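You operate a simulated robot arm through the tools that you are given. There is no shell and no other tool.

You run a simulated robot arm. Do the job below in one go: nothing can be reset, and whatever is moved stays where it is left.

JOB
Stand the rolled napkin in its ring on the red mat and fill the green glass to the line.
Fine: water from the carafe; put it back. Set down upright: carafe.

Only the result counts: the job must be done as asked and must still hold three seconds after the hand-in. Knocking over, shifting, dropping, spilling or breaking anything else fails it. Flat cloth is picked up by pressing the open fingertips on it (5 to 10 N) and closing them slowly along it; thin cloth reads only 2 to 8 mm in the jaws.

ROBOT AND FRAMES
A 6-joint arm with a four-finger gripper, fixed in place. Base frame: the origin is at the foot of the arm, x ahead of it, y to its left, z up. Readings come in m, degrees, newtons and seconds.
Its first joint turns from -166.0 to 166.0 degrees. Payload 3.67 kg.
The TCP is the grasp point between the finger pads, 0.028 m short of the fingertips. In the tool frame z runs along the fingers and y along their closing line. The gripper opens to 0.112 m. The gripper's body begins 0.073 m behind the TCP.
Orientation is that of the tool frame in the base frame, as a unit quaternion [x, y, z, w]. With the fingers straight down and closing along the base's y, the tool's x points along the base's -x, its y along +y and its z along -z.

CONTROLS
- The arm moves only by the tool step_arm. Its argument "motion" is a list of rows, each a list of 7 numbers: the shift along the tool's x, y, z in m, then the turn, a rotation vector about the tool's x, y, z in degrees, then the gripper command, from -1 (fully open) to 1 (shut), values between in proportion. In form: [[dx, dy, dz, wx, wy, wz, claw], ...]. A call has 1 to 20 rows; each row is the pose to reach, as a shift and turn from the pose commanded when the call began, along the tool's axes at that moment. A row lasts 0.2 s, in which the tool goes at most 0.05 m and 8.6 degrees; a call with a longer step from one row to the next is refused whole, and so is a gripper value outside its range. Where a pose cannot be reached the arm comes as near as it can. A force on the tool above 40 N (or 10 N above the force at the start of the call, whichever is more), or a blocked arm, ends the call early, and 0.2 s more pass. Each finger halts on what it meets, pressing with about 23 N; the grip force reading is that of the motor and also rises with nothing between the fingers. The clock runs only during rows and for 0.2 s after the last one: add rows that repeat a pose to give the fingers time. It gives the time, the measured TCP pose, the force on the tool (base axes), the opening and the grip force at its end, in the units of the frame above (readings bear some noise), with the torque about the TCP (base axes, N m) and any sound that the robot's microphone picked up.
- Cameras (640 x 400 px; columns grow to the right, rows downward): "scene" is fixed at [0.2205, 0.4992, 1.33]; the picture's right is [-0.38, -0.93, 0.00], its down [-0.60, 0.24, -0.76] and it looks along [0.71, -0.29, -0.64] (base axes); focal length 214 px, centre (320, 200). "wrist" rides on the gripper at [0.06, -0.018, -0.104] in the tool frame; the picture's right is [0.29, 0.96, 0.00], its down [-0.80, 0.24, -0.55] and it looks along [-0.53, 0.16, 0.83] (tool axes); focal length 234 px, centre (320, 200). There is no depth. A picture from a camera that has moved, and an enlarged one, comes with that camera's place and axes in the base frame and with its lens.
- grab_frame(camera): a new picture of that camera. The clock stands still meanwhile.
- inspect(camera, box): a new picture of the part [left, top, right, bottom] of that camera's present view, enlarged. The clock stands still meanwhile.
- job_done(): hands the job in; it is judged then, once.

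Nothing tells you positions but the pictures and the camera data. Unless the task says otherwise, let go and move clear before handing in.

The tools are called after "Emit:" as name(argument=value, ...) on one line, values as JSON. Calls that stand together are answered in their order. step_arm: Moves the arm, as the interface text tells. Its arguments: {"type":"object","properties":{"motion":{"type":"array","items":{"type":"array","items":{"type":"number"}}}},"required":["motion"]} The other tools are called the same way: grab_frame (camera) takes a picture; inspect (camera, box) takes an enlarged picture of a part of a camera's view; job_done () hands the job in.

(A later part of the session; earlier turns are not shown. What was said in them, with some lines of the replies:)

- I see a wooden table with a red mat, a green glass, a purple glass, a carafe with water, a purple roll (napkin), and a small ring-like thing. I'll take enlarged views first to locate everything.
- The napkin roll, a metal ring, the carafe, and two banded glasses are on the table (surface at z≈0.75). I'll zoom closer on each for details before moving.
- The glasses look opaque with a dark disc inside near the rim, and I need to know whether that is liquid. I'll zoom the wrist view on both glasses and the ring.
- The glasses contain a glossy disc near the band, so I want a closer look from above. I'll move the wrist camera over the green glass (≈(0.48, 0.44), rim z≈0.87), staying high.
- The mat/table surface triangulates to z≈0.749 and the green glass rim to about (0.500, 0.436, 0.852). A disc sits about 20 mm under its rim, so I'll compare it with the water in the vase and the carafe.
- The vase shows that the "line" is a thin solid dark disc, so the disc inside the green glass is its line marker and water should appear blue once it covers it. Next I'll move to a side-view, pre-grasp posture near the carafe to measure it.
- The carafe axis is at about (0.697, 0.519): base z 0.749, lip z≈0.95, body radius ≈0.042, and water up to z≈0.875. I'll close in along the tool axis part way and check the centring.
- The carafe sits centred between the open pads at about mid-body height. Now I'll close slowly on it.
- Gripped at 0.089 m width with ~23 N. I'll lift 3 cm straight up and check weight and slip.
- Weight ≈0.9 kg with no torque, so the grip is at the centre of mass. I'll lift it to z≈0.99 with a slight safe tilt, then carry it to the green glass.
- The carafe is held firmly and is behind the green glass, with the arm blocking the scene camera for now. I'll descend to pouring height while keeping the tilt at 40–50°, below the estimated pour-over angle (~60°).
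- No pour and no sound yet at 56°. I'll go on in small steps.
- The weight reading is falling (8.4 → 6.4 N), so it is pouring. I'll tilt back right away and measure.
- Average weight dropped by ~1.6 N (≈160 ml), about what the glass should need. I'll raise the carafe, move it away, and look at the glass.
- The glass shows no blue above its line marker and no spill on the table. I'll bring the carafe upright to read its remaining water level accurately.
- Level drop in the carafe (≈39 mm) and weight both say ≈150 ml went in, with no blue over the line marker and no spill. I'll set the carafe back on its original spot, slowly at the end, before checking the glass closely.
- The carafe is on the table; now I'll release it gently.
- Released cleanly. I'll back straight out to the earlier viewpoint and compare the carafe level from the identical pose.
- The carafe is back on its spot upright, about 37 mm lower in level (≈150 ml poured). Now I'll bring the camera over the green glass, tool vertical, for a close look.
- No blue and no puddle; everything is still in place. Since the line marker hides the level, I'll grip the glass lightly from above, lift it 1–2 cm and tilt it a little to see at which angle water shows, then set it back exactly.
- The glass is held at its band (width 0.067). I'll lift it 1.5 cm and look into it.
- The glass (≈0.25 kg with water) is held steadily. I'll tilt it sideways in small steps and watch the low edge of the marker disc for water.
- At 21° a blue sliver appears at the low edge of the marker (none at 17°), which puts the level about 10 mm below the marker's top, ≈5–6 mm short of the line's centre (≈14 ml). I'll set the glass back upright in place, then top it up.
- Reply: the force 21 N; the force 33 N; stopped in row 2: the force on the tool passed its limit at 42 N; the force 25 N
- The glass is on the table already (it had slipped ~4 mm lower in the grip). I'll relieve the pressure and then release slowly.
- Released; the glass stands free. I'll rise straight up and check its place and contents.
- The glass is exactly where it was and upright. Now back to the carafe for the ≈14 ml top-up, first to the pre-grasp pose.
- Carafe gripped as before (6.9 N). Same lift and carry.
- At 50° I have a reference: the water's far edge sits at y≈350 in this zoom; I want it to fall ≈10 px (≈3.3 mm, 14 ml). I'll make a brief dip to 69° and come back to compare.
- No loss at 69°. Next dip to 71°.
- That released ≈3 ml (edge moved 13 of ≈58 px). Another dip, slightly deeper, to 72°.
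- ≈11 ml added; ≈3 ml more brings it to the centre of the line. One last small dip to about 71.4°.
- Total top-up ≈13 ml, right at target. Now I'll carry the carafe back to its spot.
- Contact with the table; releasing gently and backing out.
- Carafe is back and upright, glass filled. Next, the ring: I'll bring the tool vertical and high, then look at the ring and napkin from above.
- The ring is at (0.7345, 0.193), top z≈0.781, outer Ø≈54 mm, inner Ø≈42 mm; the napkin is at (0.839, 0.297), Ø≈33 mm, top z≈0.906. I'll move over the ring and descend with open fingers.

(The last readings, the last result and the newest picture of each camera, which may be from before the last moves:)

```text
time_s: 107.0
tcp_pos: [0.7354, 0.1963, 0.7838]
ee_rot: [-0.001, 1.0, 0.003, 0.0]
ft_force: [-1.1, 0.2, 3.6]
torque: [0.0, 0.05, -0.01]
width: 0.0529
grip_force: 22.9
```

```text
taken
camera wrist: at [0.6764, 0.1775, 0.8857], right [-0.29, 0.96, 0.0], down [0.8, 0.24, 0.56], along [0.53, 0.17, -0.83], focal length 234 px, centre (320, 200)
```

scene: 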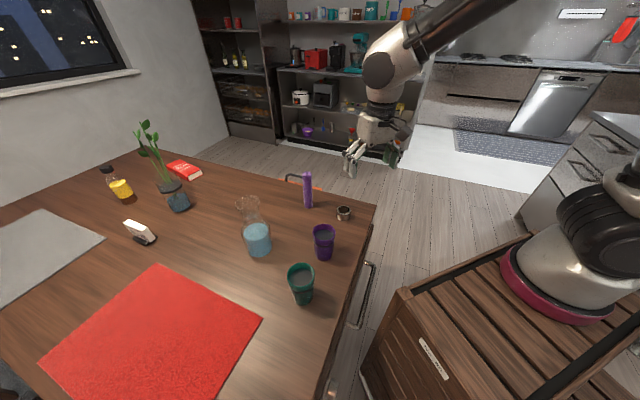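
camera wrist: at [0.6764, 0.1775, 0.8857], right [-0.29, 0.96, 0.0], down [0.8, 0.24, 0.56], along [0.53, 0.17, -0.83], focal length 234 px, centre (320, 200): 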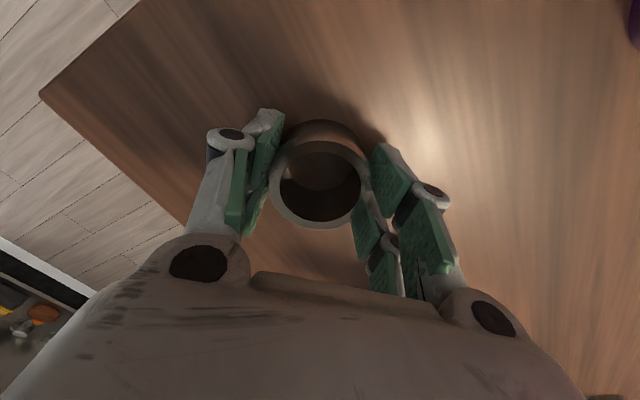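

Ring held (width 53 mm). Lifting it high, clear of the carafe.

Emit:
step_arm(motion=[[0, 0, -0.01, 0, 0, 0, 1], [0, 0, -0.03, 0, 0, 0, 1], [0, 0, -0.07, 0, 0, 0, 1], [0, 0, -0.11, 0, 0, 0, 1], [0, 0, -0.15, 0, 0, 0, 1], [0, 0, -0.19, 0, 0, 0, 1], [0, 0, -0.23, 0, 0, 0, 1], [0, 0, -0.275, 0, 0, 0, 1], [0, 0, -0.275, 0, 0, 0, 1]])

Emit:
grab_frame(camera="wrist")

```text
time_s: 109.0
tcp_pos: [0.7357, 0.1938, 1.0581]
ee_rot: [-0.001, 1.0, 0.002, 0.001]
ft_force: [-0.6, 0.0, 0.1]
torque: [0.02, 0.0, 0.01]
width: 0.053
grip_force: 22.9
```

```text
taken
camera wrist: at [0.6759, 0.1759, 1.1614], right [-0.29, 0.96, 0.0], down [0.8, 0.24, 0.56], along [0.53, 0.17, -0.83], focal length 234 px, centre (320, 200)
```

wrist: 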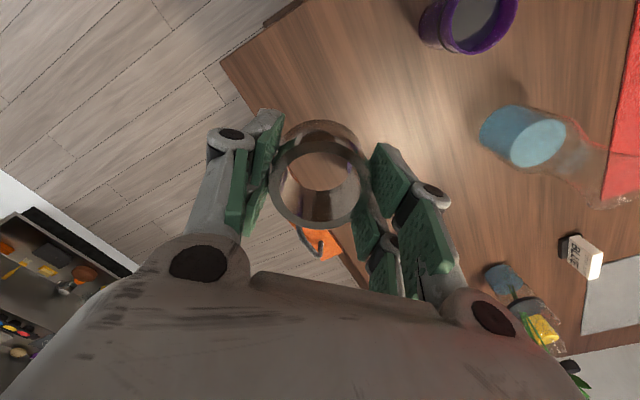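

Emit:
step_arm(motion=[[0.017, 0.0417, 0, 0, 0, -3, 1], [0.034, 0.0833, 0, 0, 0, -6, 1], [0.051, 0.125, 0, 0, 0, -9, 1], [0.068, 0.1666, 0, 0, 0, -12, 1], [0.085, 0.2083, 0, 0, 0, -15, 1], [0.102, 0.2499, 0, 0, 0, -18, 1], [0.119, 0.2916, 0, 0, 0, -21, 1], [0.136, 0.3332, 0, 0, 0, -24, 1], [0.153, 0.3749, 0, 0, 0, -27, 1], [0.17, 0.4165, 0, 0, 0, -30, 1], [0.187, 0.4582, 0, 0, 0, -33, 1], [0.204, 0.4998, 0, 0, 0, -36, 1], [0.221, 0.5415, 0, 0, 0, -40, 1], [0.221, 0.5415, 0, 0, 0, -40, 1]])

Emit:
grab_frame(camera="wrist")

Emit:
grab_frame(camera="scene")

```text
time_s: 112.0
tcp_pos: [0.5016, 0.6558, 1.0396]
ee_rot: [-0.342, 0.94, 0.002, 0.002]
ft_force: [0.3, -0.1, -0.5]
torque: [0.0, 0.0, -0.03]
width: 0.0532
grip_force: 23.3
out of reach, approached as far as the arm can: row 11, 12, 13, 14
```

```text
taken
camera wrist: at [0.4681, 0.6033, 1.1427], right [-0.84, 0.55, 0.0], down [0.45, 0.69, 0.56], along [0.3, 0.47, -0.83], focal length 234 px, centre (320, 200)
```

wrist: 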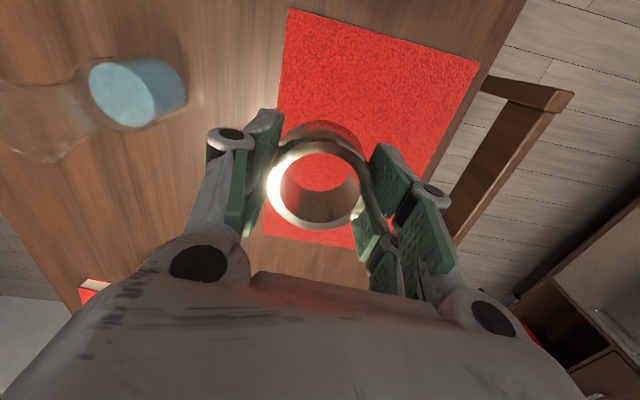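

```text
taken
```

scene: 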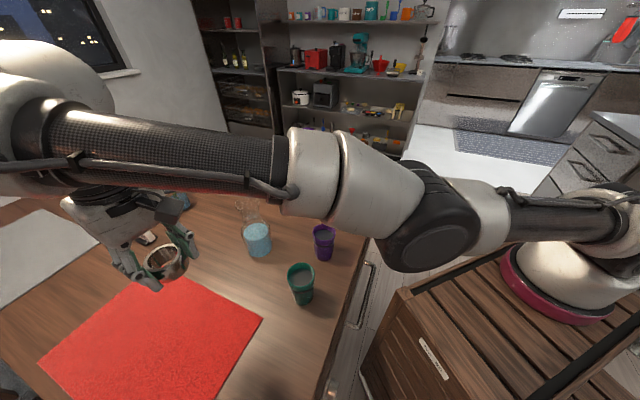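

Emit:
step_arm(motion=[[0, 0, 0, 0, 0, 0, 1]])

```text
time_s: 112.4
tcp_pos: [0.5017, 0.6564, 1.0401]
ee_rot: [-0.344, 0.939, 0.003, 0.002]
ft_force: [-0.4, 0.3, 0.5]
torque: [0.0, -0.01, 0.02]
width: 0.0532
grip_force: 23.1
```

Emit:
step_arm(motion=[[0, 0, 0.03, 0, 0, 0, 1], [0, 0, 0.06, 0, 0, 0, 1], [-0.008, 0.0075, 0.09, 0, 0, 0, 1], [-0.016, 0.015, 0.12, 0, 0, 0, 1], [-0.024, 0.0225, 0.15, 0, 0, 0, 1], [-0.0322, 0.0301, 0.18, 0, 0, 0, 1], [-0.0322, 0.0301, 0.18, 0, 0, 0, 1]])

Emit:
grab_frame(camera="wrist")

Emit:
grab_frame(camera="scene")

```text
time_s: 114.0
tcp_pos: [0.5029, 0.6892, 0.859]
ee_rot: [-0.342, 0.94, 0.003, 0.002]
ft_force: [0.0, 0.8, -0.6]
torque: [-0.01, -0.01, 0.01]
width: 0.0531
grip_force: 23.6
out of reach, approached as far as the arm can: row 1, 2, 3, 6, 7
```

```text
taken
camera wrist: at [0.4695, 0.6365, 0.9618], right [-0.84, 0.55, 0.0], down [0.45, 0.69, 0.56], along [0.3, 0.47, -0.83], focal length 234 px, centre (320, 200)
```

wrist: 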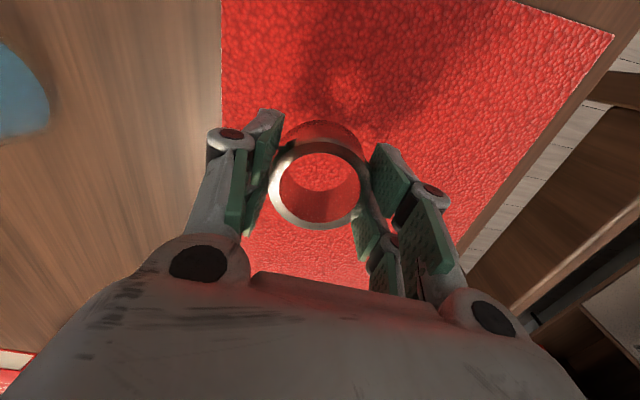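

```text
taken
```

scene: 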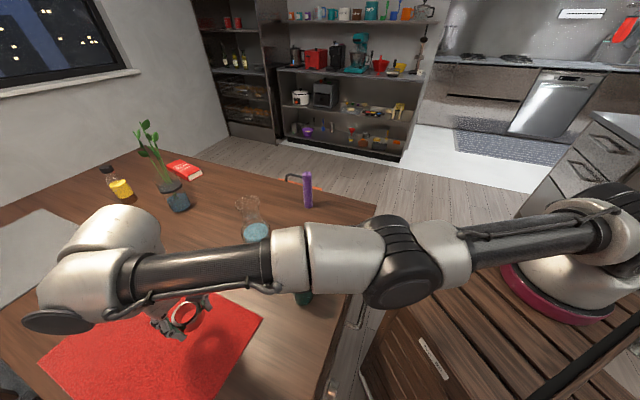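

The arm's reach ends around here at this height, so I'll choose a closer spot on the mat, (0.49, 0.66), about 7–8 cm in from its edges, and lower the ring there.

Emit:
step_arm(motion=[[0.0096, -0.0047, 0.01, 0, 0, 0, 1], [0.0191, -0.0094, 0.02, 0, 0, 0, 1], [0.0287, -0.0141, 0.035, 0, 0, 0, 1], [0.0287, -0.0141, 0.05, 0, 0, 0, 1], [0.0287, -0.0141, 0.06, 0, 0, 0, 1], [0.0287, -0.0141, 0.06, 0, 0, 0, 1]])

Emit:
grab_frame(camera="wrist")

Emit:
grab_frame(camera="scene")

```text
time_s: 115.4
tcp_pos: [0.4892, 0.6607, 0.7987]
ee_rot: [-0.343, 0.939, 0.003, 0.001]
ft_force: [0.0, 0.0, -1.5]
torque: [0.01, 0.01, 0.0]
width: 0.053
grip_force: 22.9
out of reach, approached as far as the arm can: row 1, 2, 3
```

```text
taken
camera wrist: at [0.4569, 0.6076, 0.9011], right [-0.84, 0.55, 0.0], down [0.45, 0.69, 0.56], along [0.3, 0.47, -0.83], focal length 234 px, centre (320, 200)
```

wrist: 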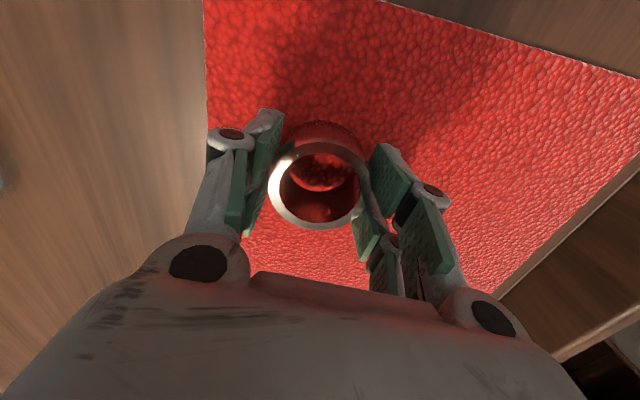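

```text
taken
```

scene: 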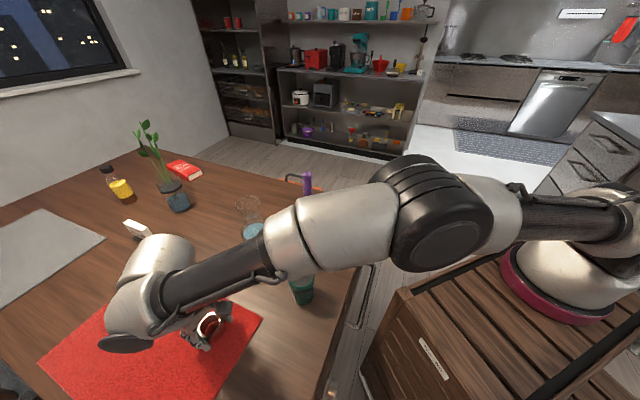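

Emit:
step_arm(motion=[[0, 0, 0.004, 0, 0, 0, 1], [0, 0, 0.008, 0, 0, 0, 1], [0, 0, 0.01, 0, 0, 0, 1], [0, 0, 0.01, 0, 0, 0, 1]])

```text
time_s: 116.4
tcp_pos: [0.4887, 0.6601, 0.7883]
ee_rot: [-0.343, 0.939, 0.003, 0.002]
ft_force: [0.3, -0.4, -0.5]
torque: [-0.01, 0.01, -0.01]
width: 0.0529
grip_force: 23.5
```

Emit:
step_arm(motion=[[0, 0, 0.0015, 0, 0, 0, 1], [0, 0, 0.0015, 0, 0, 0, 1]])

```text
time_s: 117.0
tcp_pos: [0.4891, 0.661, 0.79]
ee_rot: [-0.342, 0.94, 0.004, 0.003]
ft_force: [0.0, -2.5, 8.7]
torque: [-0.22, 0.13, 0.02]
width: 0.0526
grip_force: 22.6
```

Contact on the mat; releasing the ring slowly.

Emit:
step_arm(motion=[[0, 0, 0, 0, 0, 0, 0.2], [0, 0, 0, 0, 0, 0, 0.08], [0, 0, 0, 0, 0, 0, 0.05], [0, 0, 0, 0, 0, 0, 0.02], [0, 0, 0, 0, 0, 0, -0.05], [0, 0, 0, 0, 0, 0, -0.2], [0, 0, 0, 0, 0, 0, -0.5], [0, 0, 0, 0, 0, 0, -0.9], [0, 0, 0, 0, 0, 0, -1], [0, 0, 0, 0, 0, 0, -1]])

Emit:
grab_frame(camera="wrist")

```text
time_s: 119.2
tcp_pos: [0.4898, 0.6607, 0.7873]
ee_rot: [-0.343, 0.939, 0.002, 0.001]
ft_force: [0.4, -0.4, 0.6]
torque: [-0.02, 0.01, 0.02]
width: 0.1122
grip_force: 0.1
```

```text
taken
camera wrist: at [0.4564, 0.6082, 0.8904], right [-0.84, 0.55, 0.0], down [0.45, 0.69, 0.56], along [0.3, 0.47, -0.83], focal length 234 px, centre (320, 200)
```

wrist: 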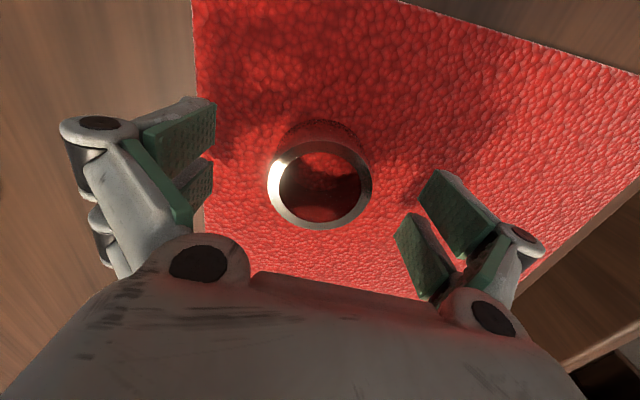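

Emit:
inspect(camera="wrist", box=[250, 110, 390, 240])

Emit:
step_arm(motion=[[0, 0, -0.015, 0, 0, 0, -1], [0, 0, -0.04, 0, 0, 0, -1], [0, 0, -0.08, 0, 0, 0, -1], [0, 0, -0.12, 0, 0, 0, -1], [0, 0, -0.16, 0, 0, 0, -1], [0, 0, -0.16, 0, 0, 0, -1]])

Emit:
grab_frame(camera="wrist")

```text
3.08 times, centred on (320, 175) of wrist
camera zoom: at [0.4564, 0.6082, 0.8904], right [-0.84, 0.55, 0.0], down [0.45, 0.69, 0.56], along [0.3, 0.47, -0.83], focal length 720 px, centre (320, 277)
```

zoom: 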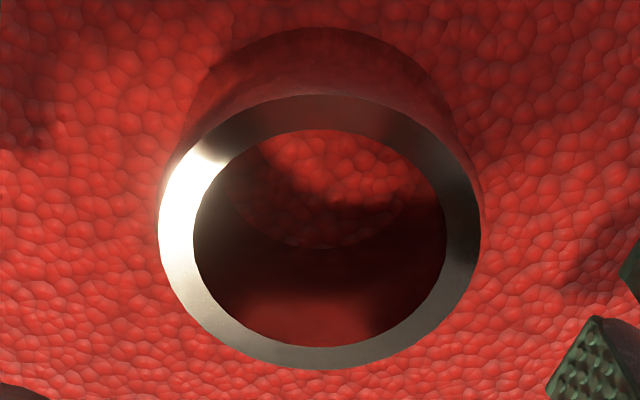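

```text
time_s: 120.6
tcp_pos: [0.4892, 0.6607, 0.9468]
ee_rot: [-0.343, 0.939, 0.003, 0.002]
ft_force: [-0.4, 0.1, -0.1]
torque: [-0.03, 0.01, -0.03]
width: 0.112
grip_force: 0.1
```

```text
taken
camera wrist: at [0.4564, 0.6075, 1.0506], right [-0.84, 0.55, 0.0], down [0.45, 0.69, 0.56], along [0.3, 0.47, -0.83], focal length 234 px, centre (320, 200)
```

wrist: 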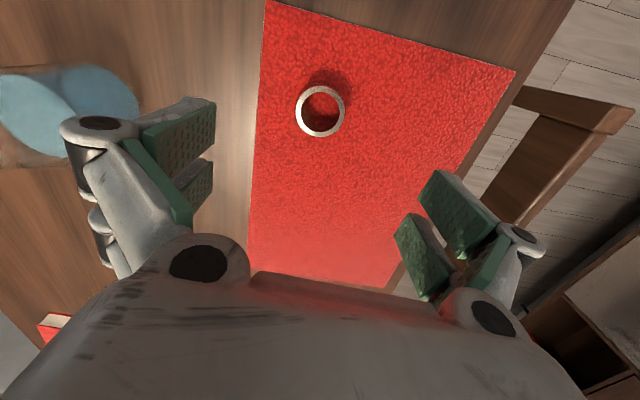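

The ring stands on the mat at ≈(0.488, 0.658). Now to the napkin: I'll move in over the open middle first, keeping high.

Emit:
step_arm(motion=[[0.0177, -0.0301, -0.02, 0, 0, 3, -1], [0.0353, -0.0603, -0.04, 0, 0, 6, -1], [0.053, -0.0904, -0.06, 0, 0, 9, -1], [0.0706, -0.1206, -0.075, 0, 0, 12, -1], [0.0883, -0.1507, -0.083, 0, 0, 15, -1], [0.1059, -0.1809, -0.083, 0, 0, 18, -1], [0.1236, -0.211, -0.083, 0, 0, 20, -1], [0.1236, -0.211, -0.083, 0, 0, 20, -1]])

Emit:
grab_frame(camera="scene")

```text
time_s: 122.4
tcp_pos: [0.5312, 0.4185, 1.029]
ee_rot: [-0.174, 0.985, 0.002, 0.002]
ft_force: [-0.3, -0.2, 0.4]
torque: [-0.03, -0.02, -0.01]
width: 0.1119
grip_force: 0.1
```

```text
taken
```

scene: 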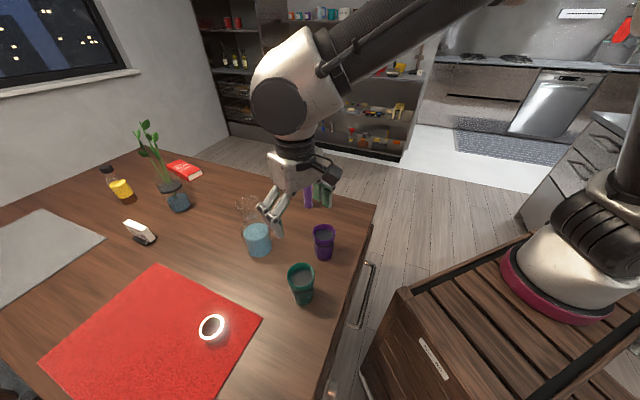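

Emit:
step_arm(motion=[[-0.0275, -0.0244, 0.002, 0, 0, 0, -1], [-0.055, -0.0488, 0.004, 0, 0, 0, -1], [-0.0826, -0.0731, 0.006, 0, 0, 0, -1], [-0.1101, -0.0975, 0.008, 0, 0, 0, -1], [-0.1376, -0.1219, 0.01, 0, 0, 0, -1], [-0.1651, -0.1463, 0.012, 0, 0, 0, -1], [-0.1927, -0.1706, 0.014, 0, 0, 0, -1], [-0.2202, -0.195, 0.018, 0, 0, 0, -1], [-0.2477, -0.2194, 0.02, 0, 0, 0, -1], [-0.2477, -0.2194, 0.02, 0, 0, 0, -1]])

Emit:
grab_frame(camera="wrist")

Emit:
grab_frame(camera="scene")

```text
time_s: 124.6
tcp_pos: [0.8391, 0.2968, 1.0092]
ee_rot: [-0.174, 0.985, 0.002, 0.002]
ft_force: [0.0, -0.2, -0.6]
torque: [-0.02, 0.02, -0.03]
width: 0.1121
grip_force: 0.0
```

```text
taken
camera wrist: at [0.7905, 0.2596, 1.1118], right [-0.6, 0.8, 0.0], down [0.67, 0.5, 0.56], along [0.44, 0.34, -0.83], focal length 234 px, centre (320, 200)
```

wrist: 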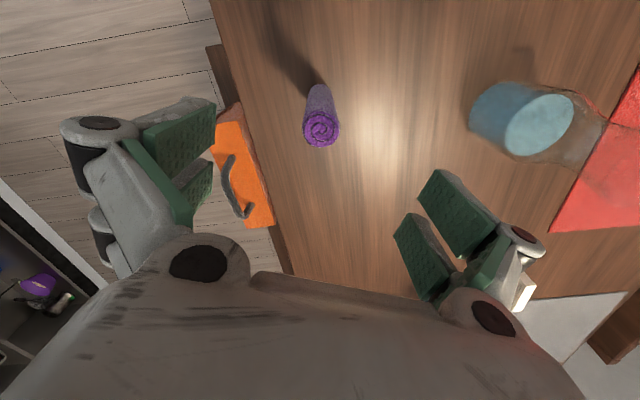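

```text
taken
```

scene: 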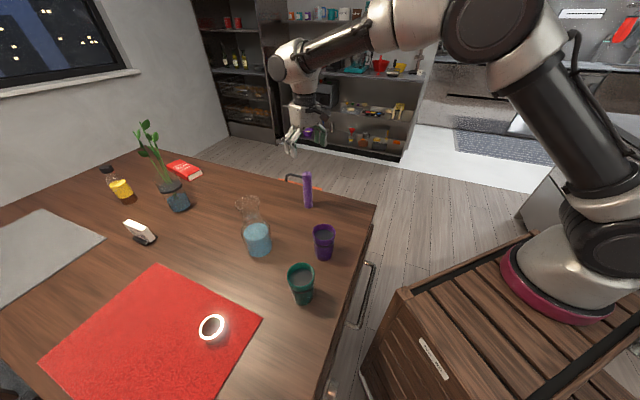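

The napkin is exactly beneath the tool and within reach. Descending with open fingers to grip its upper part.

Emit:
step_arm(motion=[[0, 0, 0.03, 0, 0, 0, -1], [0, 0, 0.06, 0, 0, 0, -1], [0, 0, 0.09, 0, 0, 0, -1], [0, 0, 0.115, 0, 0, 0, -1], [0, 0, 0.135, 0, 0, 0, -1], [0, 0, 0.15, 0, 0, 0, -1], [0, 0, 0.157, 0, 0, 0, -1], [0, 0, 0.157, 0, 0, 0, -1]])

Emit:
grab_frame(camera="wrist")

Emit:
inspect(camera="scene", box=[260, 130, 360, 220])

```text
time_s: 126.4
tcp_pos: [0.8405, 0.2973, 0.8527]
ee_rot: [-0.174, 0.985, 0.004, 0.001]
ft_force: [-0.1, 0.1, -0.3]
torque: [-0.03, 0.05, -0.03]
width: 0.112
grip_force: 0.2
```

```text
taken
camera wrist: at [0.7907, 0.2604, 0.9548], right [-0.6, 0.8, 0.0], down [0.66, 0.5, 0.56], along [0.45, 0.34, -0.83], focal length 234 px, centre (320, 200)
```

wrist: 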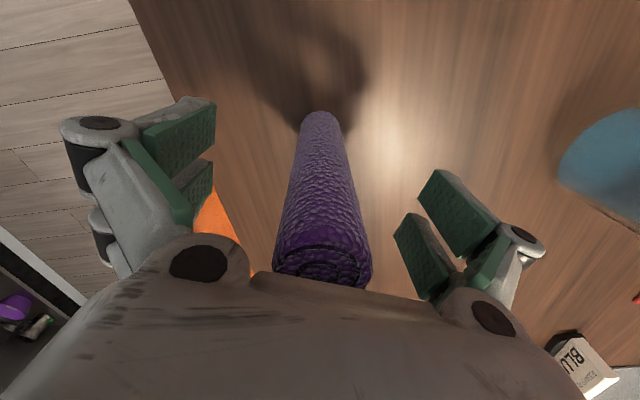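

```text
4.44 times, centred on (310, 175) of scene
camera zoom: at [0.2205, 0.4992, 1.33], right [-0.38, -0.93, 0.0], down [-0.6, 0.24, -0.76], along [0.71, -0.29, -0.64], focal length 953 px, centre (364, 311)
```

zoom: 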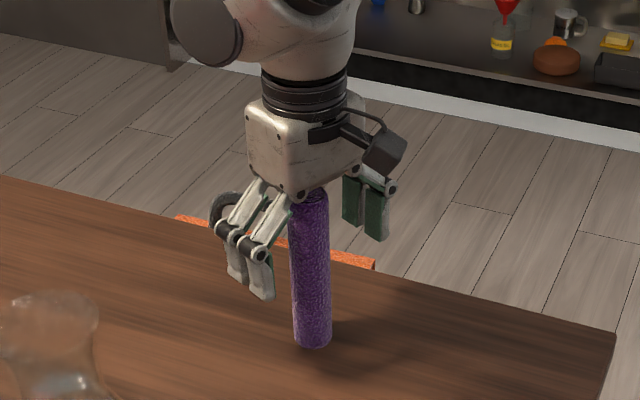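

Emit:
step_arm(motion=[[0, 0, 0, 0, 0, 0, -0.5], [0, 0, 0, 0, 0, 0, 0], [0, 0, 0, 0, 0, 0, 0.25], [0, 0, 0, 0, 0, 0, 0.35], [0, 0, 0, 0, 0, 0, 0.4], [0, 0, 0, 0, 0, 0, 0.45], [0, 0, 0, 0, 0, 0, 0.55], [0, 0, 0, 0, 0, 0, 1], [0, 0, 0, 0, 0, 0, 1], [0, 0, 0, 0, 0, 0, 1]])

Emit:
grab_frame(camera="wrist")

```text
time_s: 128.6
tcp_pos: [0.8408, 0.2976, 0.8516]
ee_rot: [-0.175, 0.985, 0.004, 0.001]
ft_force: [0.5, 0.8, 1.4]
torque: [-0.05, 0.02, 0.0]
width: 0.0321
grip_force: 23.7
```

```text
taken
camera wrist: at [0.7907, 0.2604, 0.955], right [-0.6, 0.8, 0.0], down [0.66, 0.5, 0.56], along [0.45, 0.34, -0.83], focal length 234 px, centre (320, 200)
```

wrist: 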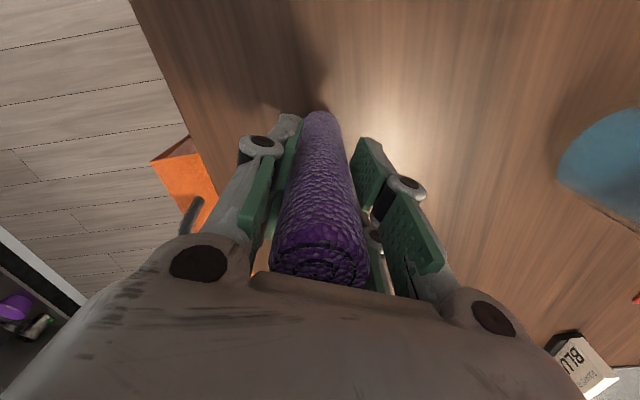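

Napkin gripped (32 mm). Lifting it straight up.

Emit:
step_arm(motion=[[0, 0, -0.005, 0, 0, 0, 1], [0, 0, -0.02, 0, 0, 0, 1], [0, 0, -0.05, 0, 0, 0, 1], [0, 0, -0.085, 0, 0, 0, 1], [0, 0, -0.12, 0, 0, 0, 1], [0, 0, -0.15, 0, 0, 0, 1], [0, 0, -0.18, 0, 0, 0, 1], [0, 0, -0.18, 0, 0, 0, 1]])

Emit:
grab_frame(camera="wrist")

Emit:
inspect(camera="scene", box=[250, 80, 370, 200])

```text
time_s: 130.4
tcp_pos: [0.8384, 0.2973, 1.0335]
ee_rot: [-0.174, 0.985, 0.003, 0.001]
ft_force: [0.1, 0.9, -0.9]
torque: [0.0, 0.04, -0.01]
width: 0.0323
grip_force: 22.9
```

```text
taken
camera wrist: at [0.7895, 0.2599, 1.1362], right [-0.6, 0.8, 0.0], down [0.67, 0.5, 0.56], along [0.45, 0.34, -0.83], focal length 234 px, centre (320, 200)
```

wrist: 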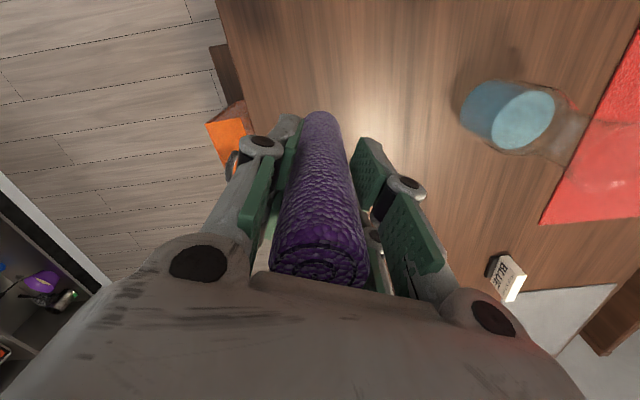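

```text
3.33 times, centred on (310, 140) of scene
camera zoom: at [0.2205, 0.4992, 1.33], right [-0.38, -0.93, 0.0], down [-0.6, 0.24, -0.76], along [0.71, -0.29, -0.64], focal length 715 px, centre (353, 400)
```

zoom: 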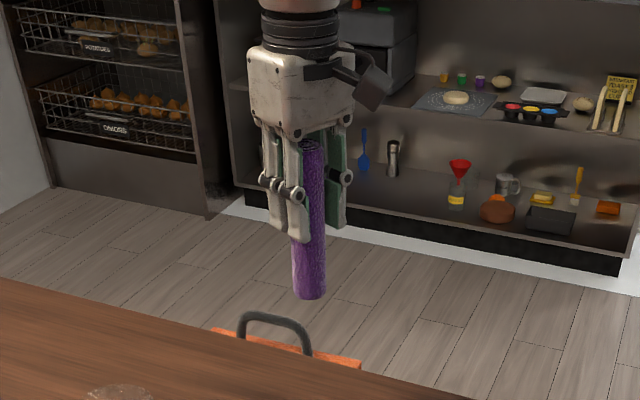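

Emit:
step_arm(motion=[[0.0284, 0.0285, 0, 0, 0, 0, 1], [0.0567, 0.0571, 0, 0, 0, 0, 1], [0.0851, 0.0856, 0, 0, 0, 0, 1], [0.1134, 0.1141, 0, 0, 0, 0, 1], [0.1418, 0.1427, 0, 0, 0, 0, 1], [0.1701, 0.1712, 0, 0, 0, 0, 1], [0.1785, 0.2075, 0, 0, 0, 0, 1], [0.187, 0.2438, 0, 0, 0, 0, 1], [0.1954, 0.2801, 0, 0, 0, 0, 1], [0.2038, 0.3164, 0.003, 0, 0, 0, 1], [0.2122, 0.3527, 0.01, 0, 0, 0, 1], [0.2181, 0.3782, 0.02, 0, 0, 0, 1], [0.2239, 0.4036, 0.03, 0, 0, 0, 1], [0.2239, 0.4036, 0.03, 0, 0, 0, 1]])

Emit:
grab_frame(camera="wrist")

Emit:
grab_frame(camera="scene")

```text
time_s: 133.4
tcp_pos: [0.4905, 0.5993, 1.0038]
ee_rot: [-0.174, 0.985, 0.003, 0.001]
ft_force: [0.4, 0.1, -0.5]
torque: [0.0, -0.01, -0.01]
width: 0.0321
grip_force: 22.9
```

```text
taken
camera wrist: at [0.4409, 0.5617, 1.1064], right [-0.6, 0.8, 0.0], down [0.66, 0.5, 0.56], along [0.45, 0.34, -0.83], focal length 234 px, centre (320, 200)
```

wrist: 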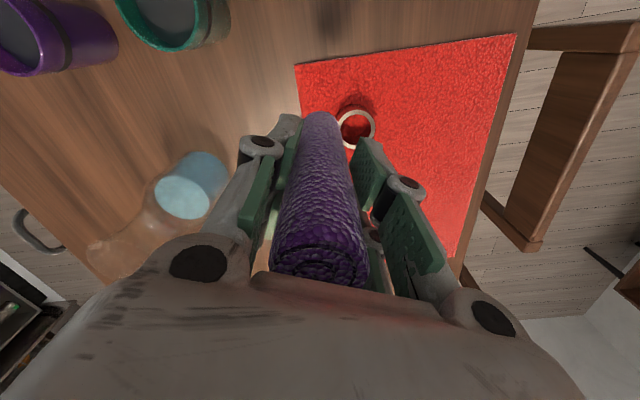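

```text
taken
```

scene: 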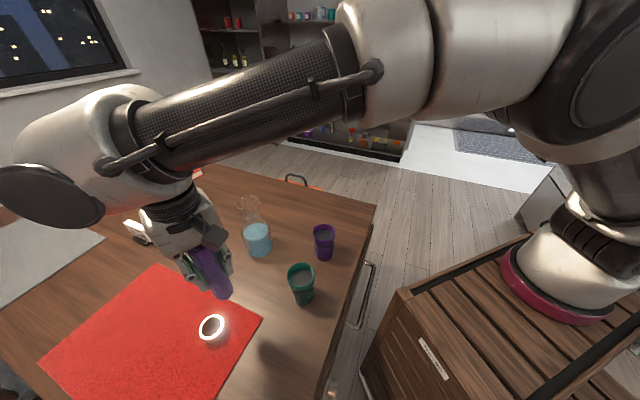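

Emit:
step_arm(motion=[[-0.006, 0.0188, 0.015, 0, 0, 0, 1], [-0.012, 0.0376, 0.035, 0, 0, 0, 1], [-0.0179, 0.0564, 0.055, 0, 0, 0, 1], [-0.0179, 0.0564, 0.074, 0, 0, 0, 1], [-0.0179, 0.0564, 0.074, 0, 0, 0, 1], [-0.0179, 0.0564, 0.074, 0, 0, 0, 1]])

Emit:
inspect(camera="wrist", box=[270, 80, 370, 160])

Emit:
grab_frame(camera="scene")

Emit:
inspect(camera="scene", box=[170, 270, 260, 360])

```text
time_s: 134.8
tcp_pos: [0.4879, 0.6595, 0.93]
ee_rot: [-0.175, 0.985, 0.002, 0.002]
ft_force: [-0.3, 0.7, -0.4]
torque: [-0.03, -0.04, 0.01]
width: 0.0322
grip_force: 22.9
```

```text
5.00 times, centred on (320, 120) of wrist
camera zoom: at [0.4388, 0.6217, 1.0328], right [-0.6, 0.8, 0.0], down [0.66, 0.5, 0.56], along [0.45, 0.34, -0.83], focal length 1171 px, centre (320, 600)
```

zoom: 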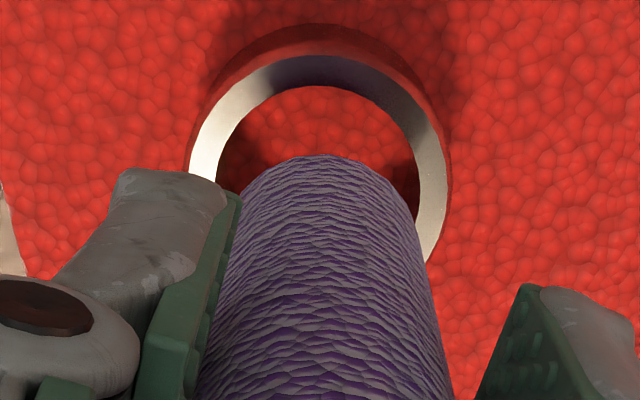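

```text
taken
```

scene: 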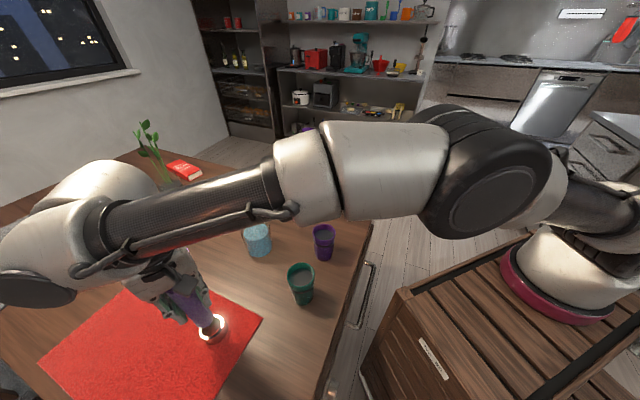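

```text
4.44 times, centred on (215, 315) of scene
camera zoom: at [0.2205, 0.4992, 1.33], right [-0.38, -0.93, 0.0], down [-0.6, 0.24, -0.76], along [0.71, -0.29, -0.64], focal length 953 px, centre (787, -311)
```

zoom: 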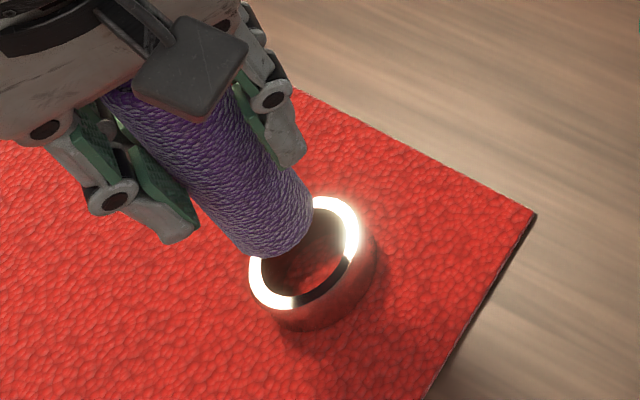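

The napkin's lower end is centred over the ring within about 1 mm (clearance 4–5 mm). Lowering it into the ring.

Emit:
step_arm(motion=[[-0.001, -0.001, 0.01, 0, 0, 0, 1], [-0.001, -0.001, 0.02, 0, 0, 0, 1], [-0.001, -0.001, 0.03, 0, 0, 0, 1], [-0.001, -0.001, 0.038, 0, 0, 0, 1], [-0.001, -0.001, 0.046, 0, 0, 0, 1], [-0.001, -0.001, 0.054, 0, 0, 0, 1], [-0.001, -0.001, 0.054, 0, 0, 0, 1]])

Emit:
inspect(camera="wrist", box=[260, 70, 380, 180])

Emit:
inspect(camera="scene", box=[170, 270, 260, 360])

```text
time_s: 136.4
tcp_pos: [0.4875, 0.659, 0.8747]
ee_rot: [-0.174, 0.985, 0.002, 0.002]
ft_force: [-0.2, 0.6, -0.7]
torque: [-0.01, 0.0, 0.02]
width: 0.032
grip_force: 23.4
```

```text
3.64 times, centred on (320, 125) of wrist
camera zoom: at [0.4396, 0.6213, 0.9783], right [-0.6, 0.8, 0.0], down [0.67, 0.5, 0.56], along [0.44, 0.34, -0.83], focal length 852 px, centre (320, 473)
```

zoom: 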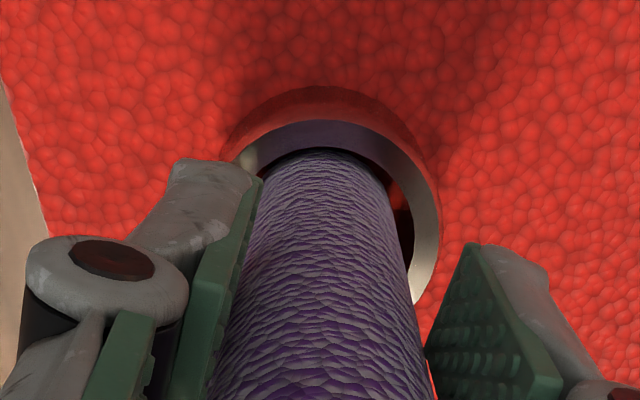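

```text
4.44 times, centred on (215, 315) of scene
camera zoom: at [0.2205, 0.4992, 1.33], right [-0.38, -0.93, 0.0], down [-0.6, 0.24, -0.76], along [0.71, -0.29, -0.64], focal length 953 px, centre (787, -311)
```

zoom: 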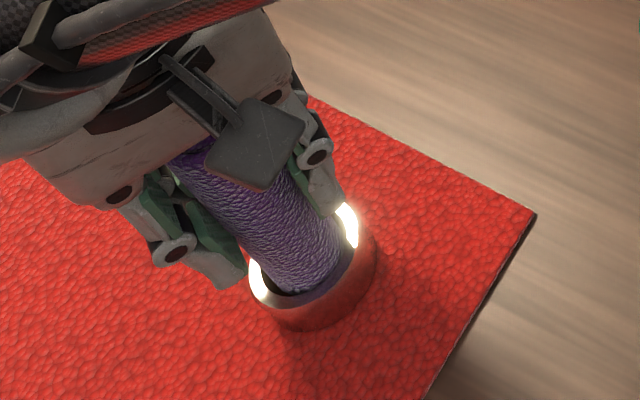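

Emit:
step_arm(motion=[[0, 0.0012, 0.004, 0, 0, 0, 1], [0, 0.0012, 0.008, 0, 0, 0, 1], [0, 0.0012, 0.012, 0, 0, 0, 1], [0, 0.0012, 0.014, 0, 0, 0, 1], [0, 0.0012, 0.014, 0, 0, 0, 1]])

```text
time_s: 137.6
tcp_pos: [0.4882, 0.6622, 0.8607]
ee_rot: [-0.175, 0.984, 0.003, 0.002]
ft_force: [1.2, 0.5, 0.3]
torque: [-0.01, 0.04, 0.01]
width: 0.0321
grip_force: 23.1
```

Emit:
step_arm(motion=[[0, 0, 0.0015, 0, 0, 0, 1], [0, 0, 0.003, 0, 0, 0, 1], [0, 0, 0.003, 0, 0, 0, 1]])

```text
time_s: 138.4
tcp_pos: [0.4891, 0.6607, 0.8582]
ee_rot: [-0.174, 0.985, 0.002, 0.001]
ft_force: [-0.7, 0.3, -0.9]
torque: [-0.02, -0.04, 0.01]
width: 0.0319
grip_force: 22.7
```

Emit:
step_arm(motion=[[0, 0, 0.0015, 0, 0, 0, 1], [0, 0, 0.0015, 0, 0, 0, 1]])

```text
time_s: 139.0
tcp_pos: [0.4881, 0.6604, 0.8576]
ee_rot: [-0.174, 0.985, 0.003, 0.002]
ft_force: [0.6, -0.9, 8.9]
torque: [-0.16, -0.08, -0.03]
width: 0.0319
grip_force: 23.5
```

Napkin rests on the mat inside the ring. Releasing slowly.

Emit:
step_arm(motion=[[0, 0, 0, 0, 0, 0, 0.5], [0, 0, 0, 0, 0, 0, 0.43], [0, 0, 0, 0, 0, 0, 0.41], [0, 0, 0, 0, 0, 0, 0.39], [0, 0, 0, 0, 0, 0, 0.36], [0, 0, 0, 0, 0, 0, 0.3], [0, 0, 0, 0, 0, 0, 0.2], [0, 0, 0, 0, 0, 0, 0], [0, 0, 0, 0, 0, 0, -0.4], [0, 0, 0, 0, 0, 0, -0.8], [0, 0, 0, 0, 0, 0, -1], [0, 0, 0, 0, 0, 0, -1]])

Emit:
grab_frame(camera="wrist")

Emit:
inspect(camera="scene", box=[150, 250, 270, 370])

```text
time_s: 141.6
tcp_pos: [0.4882, 0.6598, 0.8565]
ee_rot: [-0.174, 0.985, 0.002, 0.001]
ft_force: [-0.5, -0.9, -0.3]
torque: [-0.02, -0.01, 0.0]
width: 0.1118
grip_force: 0.2
```

```text
taken
camera wrist: at [0.4393, 0.6222, 0.9598], right [-0.6, 0.8, 0.0], down [0.66, 0.5, 0.56], along [0.45, 0.34, -0.83], focal length 234 px, centre (320, 200)
```

wrist: 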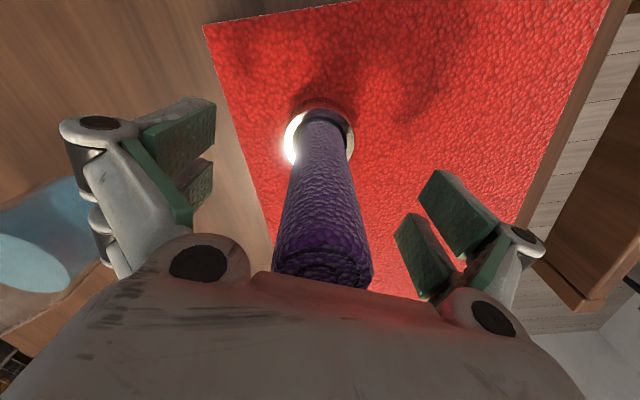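

```text
3.33 times, centred on (210, 310) of scene
camera zoom: at [0.2205, 0.4992, 1.33], right [-0.38, -0.93, 0.0], down [-0.6, 0.24, -0.76], along [0.71, -0.29, -0.64], focal length 715 px, centre (687, -167)
```

zoom: 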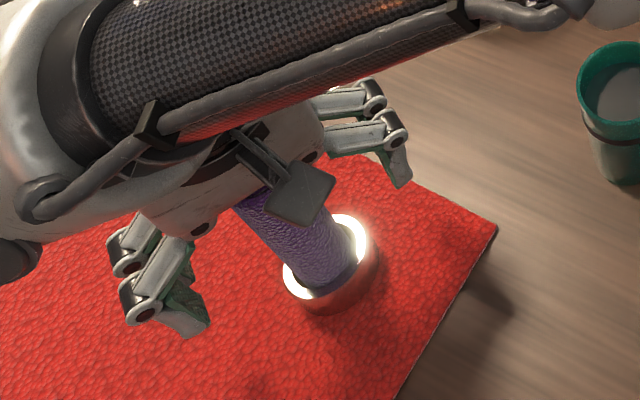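

The napkin stands upright in its ring by itself. I'll rise straight up, clear of its top.

Emit:
step_arm(motion=[[0, 0, -0.015, 0, 0, 0, -1], [0, 0, -0.035, 0, 0, 0, -1], [0, 0, -0.055, 0, 0, 0, -1], [0, 0, -0.075, 0, 0, 0, -1], [0, 0, -0.095, 0, 0, 0, -1], [0, 0, -0.11, 0, 0, 0, -1], [0, 0, -0.11, 0, 0, 0, -1]])

Emit:
grab_frame(camera="wrist")

```text
time_s: 143.2
tcp_pos: [0.4884, 0.6594, 0.968]
ee_rot: [-0.175, 0.985, 0.001, 0.001]
ft_force: [0.0, -0.3, 0.2]
torque: [-0.02, -0.02, -0.03]
width: 0.112
grip_force: 0.0
```

```text
taken
camera wrist: at [0.4393, 0.6221, 1.0703], right [-0.6, 0.8, 0.0], down [0.67, 0.5, 0.56], along [0.45, 0.34, -0.83], focal length 234 px, centre (320, 200)
```

wrist: 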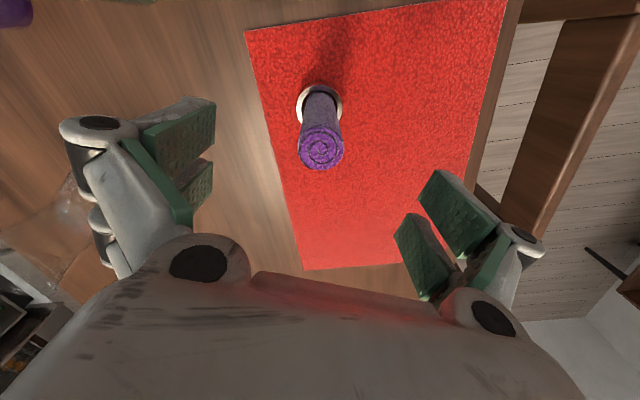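

Emit:
step_arm(motion=[[0.003, -0.005, -0.02, 0, 0, 0, -1], [0.0154, -0.0263, -0.035, 0, 0, 0, -1], [0.0307, -0.0527, -0.05, 0, 0, 0, -1], [0.0461, -0.079, -0.06, 0, 0, 0, -1], [0.0614, -0.1053, -0.07, 0, 0, 0, -1], [0.0768, -0.1316, -0.08, 0, 0, 0, -1], [0.0921, -0.158, -0.08, 0, 0, 0, -1], [0.1075, -0.1843, -0.08, 0, 0, 0, -1], [0.1075, -0.1843, -0.08, 0, 0, 0, -1]])

Emit:
grab_frame(camera="scene")

Emit:
grab_frame(camera="wrist")

```text
time_s: 145.2
tcp_pos: [0.4501, 0.4481, 1.047]
ee_rot: [-0.175, 0.985, 0.002, 0.002]
ft_force: [0.2, 0.5, 0.3]
torque: [-0.03, 0.04, 0.04]
width: 0.1121
grip_force: 0.0
```

```text
taken
```

scene: 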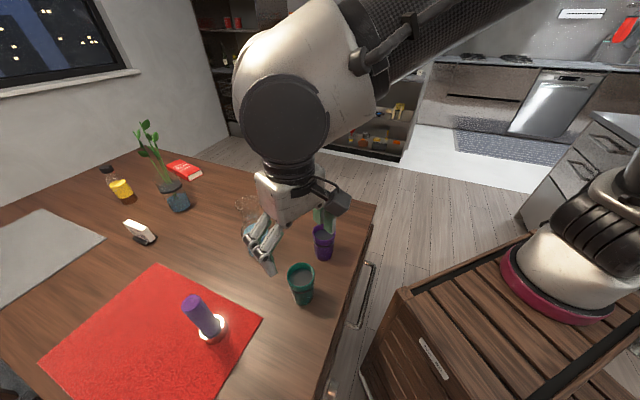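

```text
taken
camera wrist: at [0.4016, 0.4108, 1.1488], right [-0.6, 0.8, 0.0], down [0.67, 0.5, 0.56], along [0.44, 0.34, -0.83], focal length 234 px, centre (320, 200)
```

wrist: 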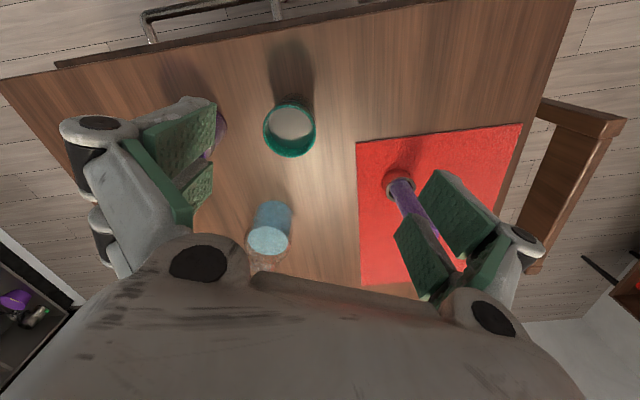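

Emit:
inspect(camera="scene", box=[150, 270, 270, 370])

Emit:
inspect(camera="scene", box=[276, 250, 332, 310])

Emit:
inspect(camera="wrist", box=[240, 80, 340, 270])

```text
4.00 times, centred on (210, 320) of scene
camera zoom: at [0.2205, 0.4992, 1.33], right [-0.38, -0.93, 0.0], down [-0.6, 0.24, -0.76], along [0.71, -0.29, -0.64], focal length 858 px, centre (760, -280)
```

zoom: 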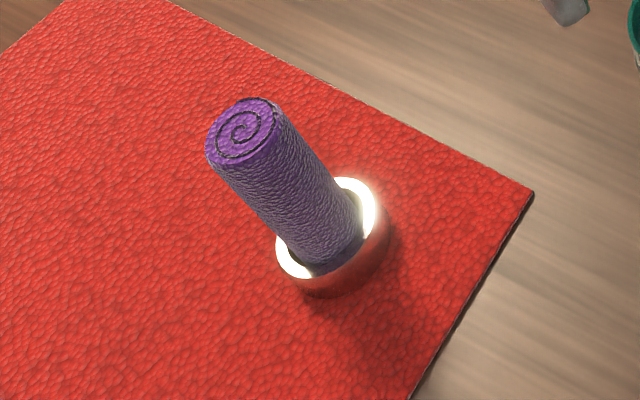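

```text
6.67 times, centred on (304, 280) of scene
camera zoom: at [0.2205, 0.4992, 1.33], right [-0.38, -0.93, 0.0], down [-0.6, 0.24, -0.76], along [0.71, -0.29, -0.64], focal length 1430 px, centre (427, -333)
```

zoom: 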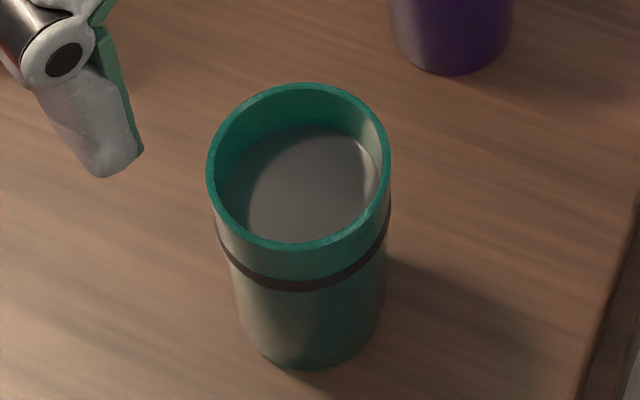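

```text
2.11 times, centred on (290, 175) of wrist
camera zoom: at [0.4016, 0.4108, 1.1488], right [-0.6, 0.8, 0.0], down [0.67, 0.5, 0.56], along [0.44, 0.34, -0.83], focal length 493 px, centre (383, 253)
```

zoom: 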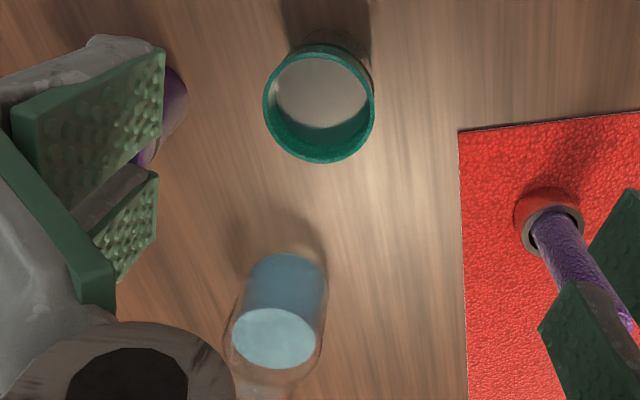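

The napkin stands upright in its ring on the red mat. The green glass measures at the line and is back in its place. The carafe is upright on its original spot, nothing else has moved, and the gripper is open and clear, so I'm handing in.

Emit:
job_done()

```text
The job is handed in.
```

I handed the job in: the rolled napkin stands upright in its ring on the red mat, and the green glass is filled to its line. I haven't been told the verdict.

- **Glass level:** the dark line marker hides the water from above. To check the level I lifted the glass about 1.5 cm, tilted it until water showed, and set it back. It stood roughly 5 mm short, so I added about 13 ml. By my estimate the water is now within about 1 mm of the middle of the line. I did not repeat the tilt check after that top-up.
- **Carafe:** it is back upright on its original spot. I saw no spilled water in the pictures.
- **Napkin and ring:** both stand about 7–8 cm in from the near edges of the mat, not at its centre, because the arm could not reach much further.

Nothing else appears moved in the final pictures, and the gripper is open and clear of everything.
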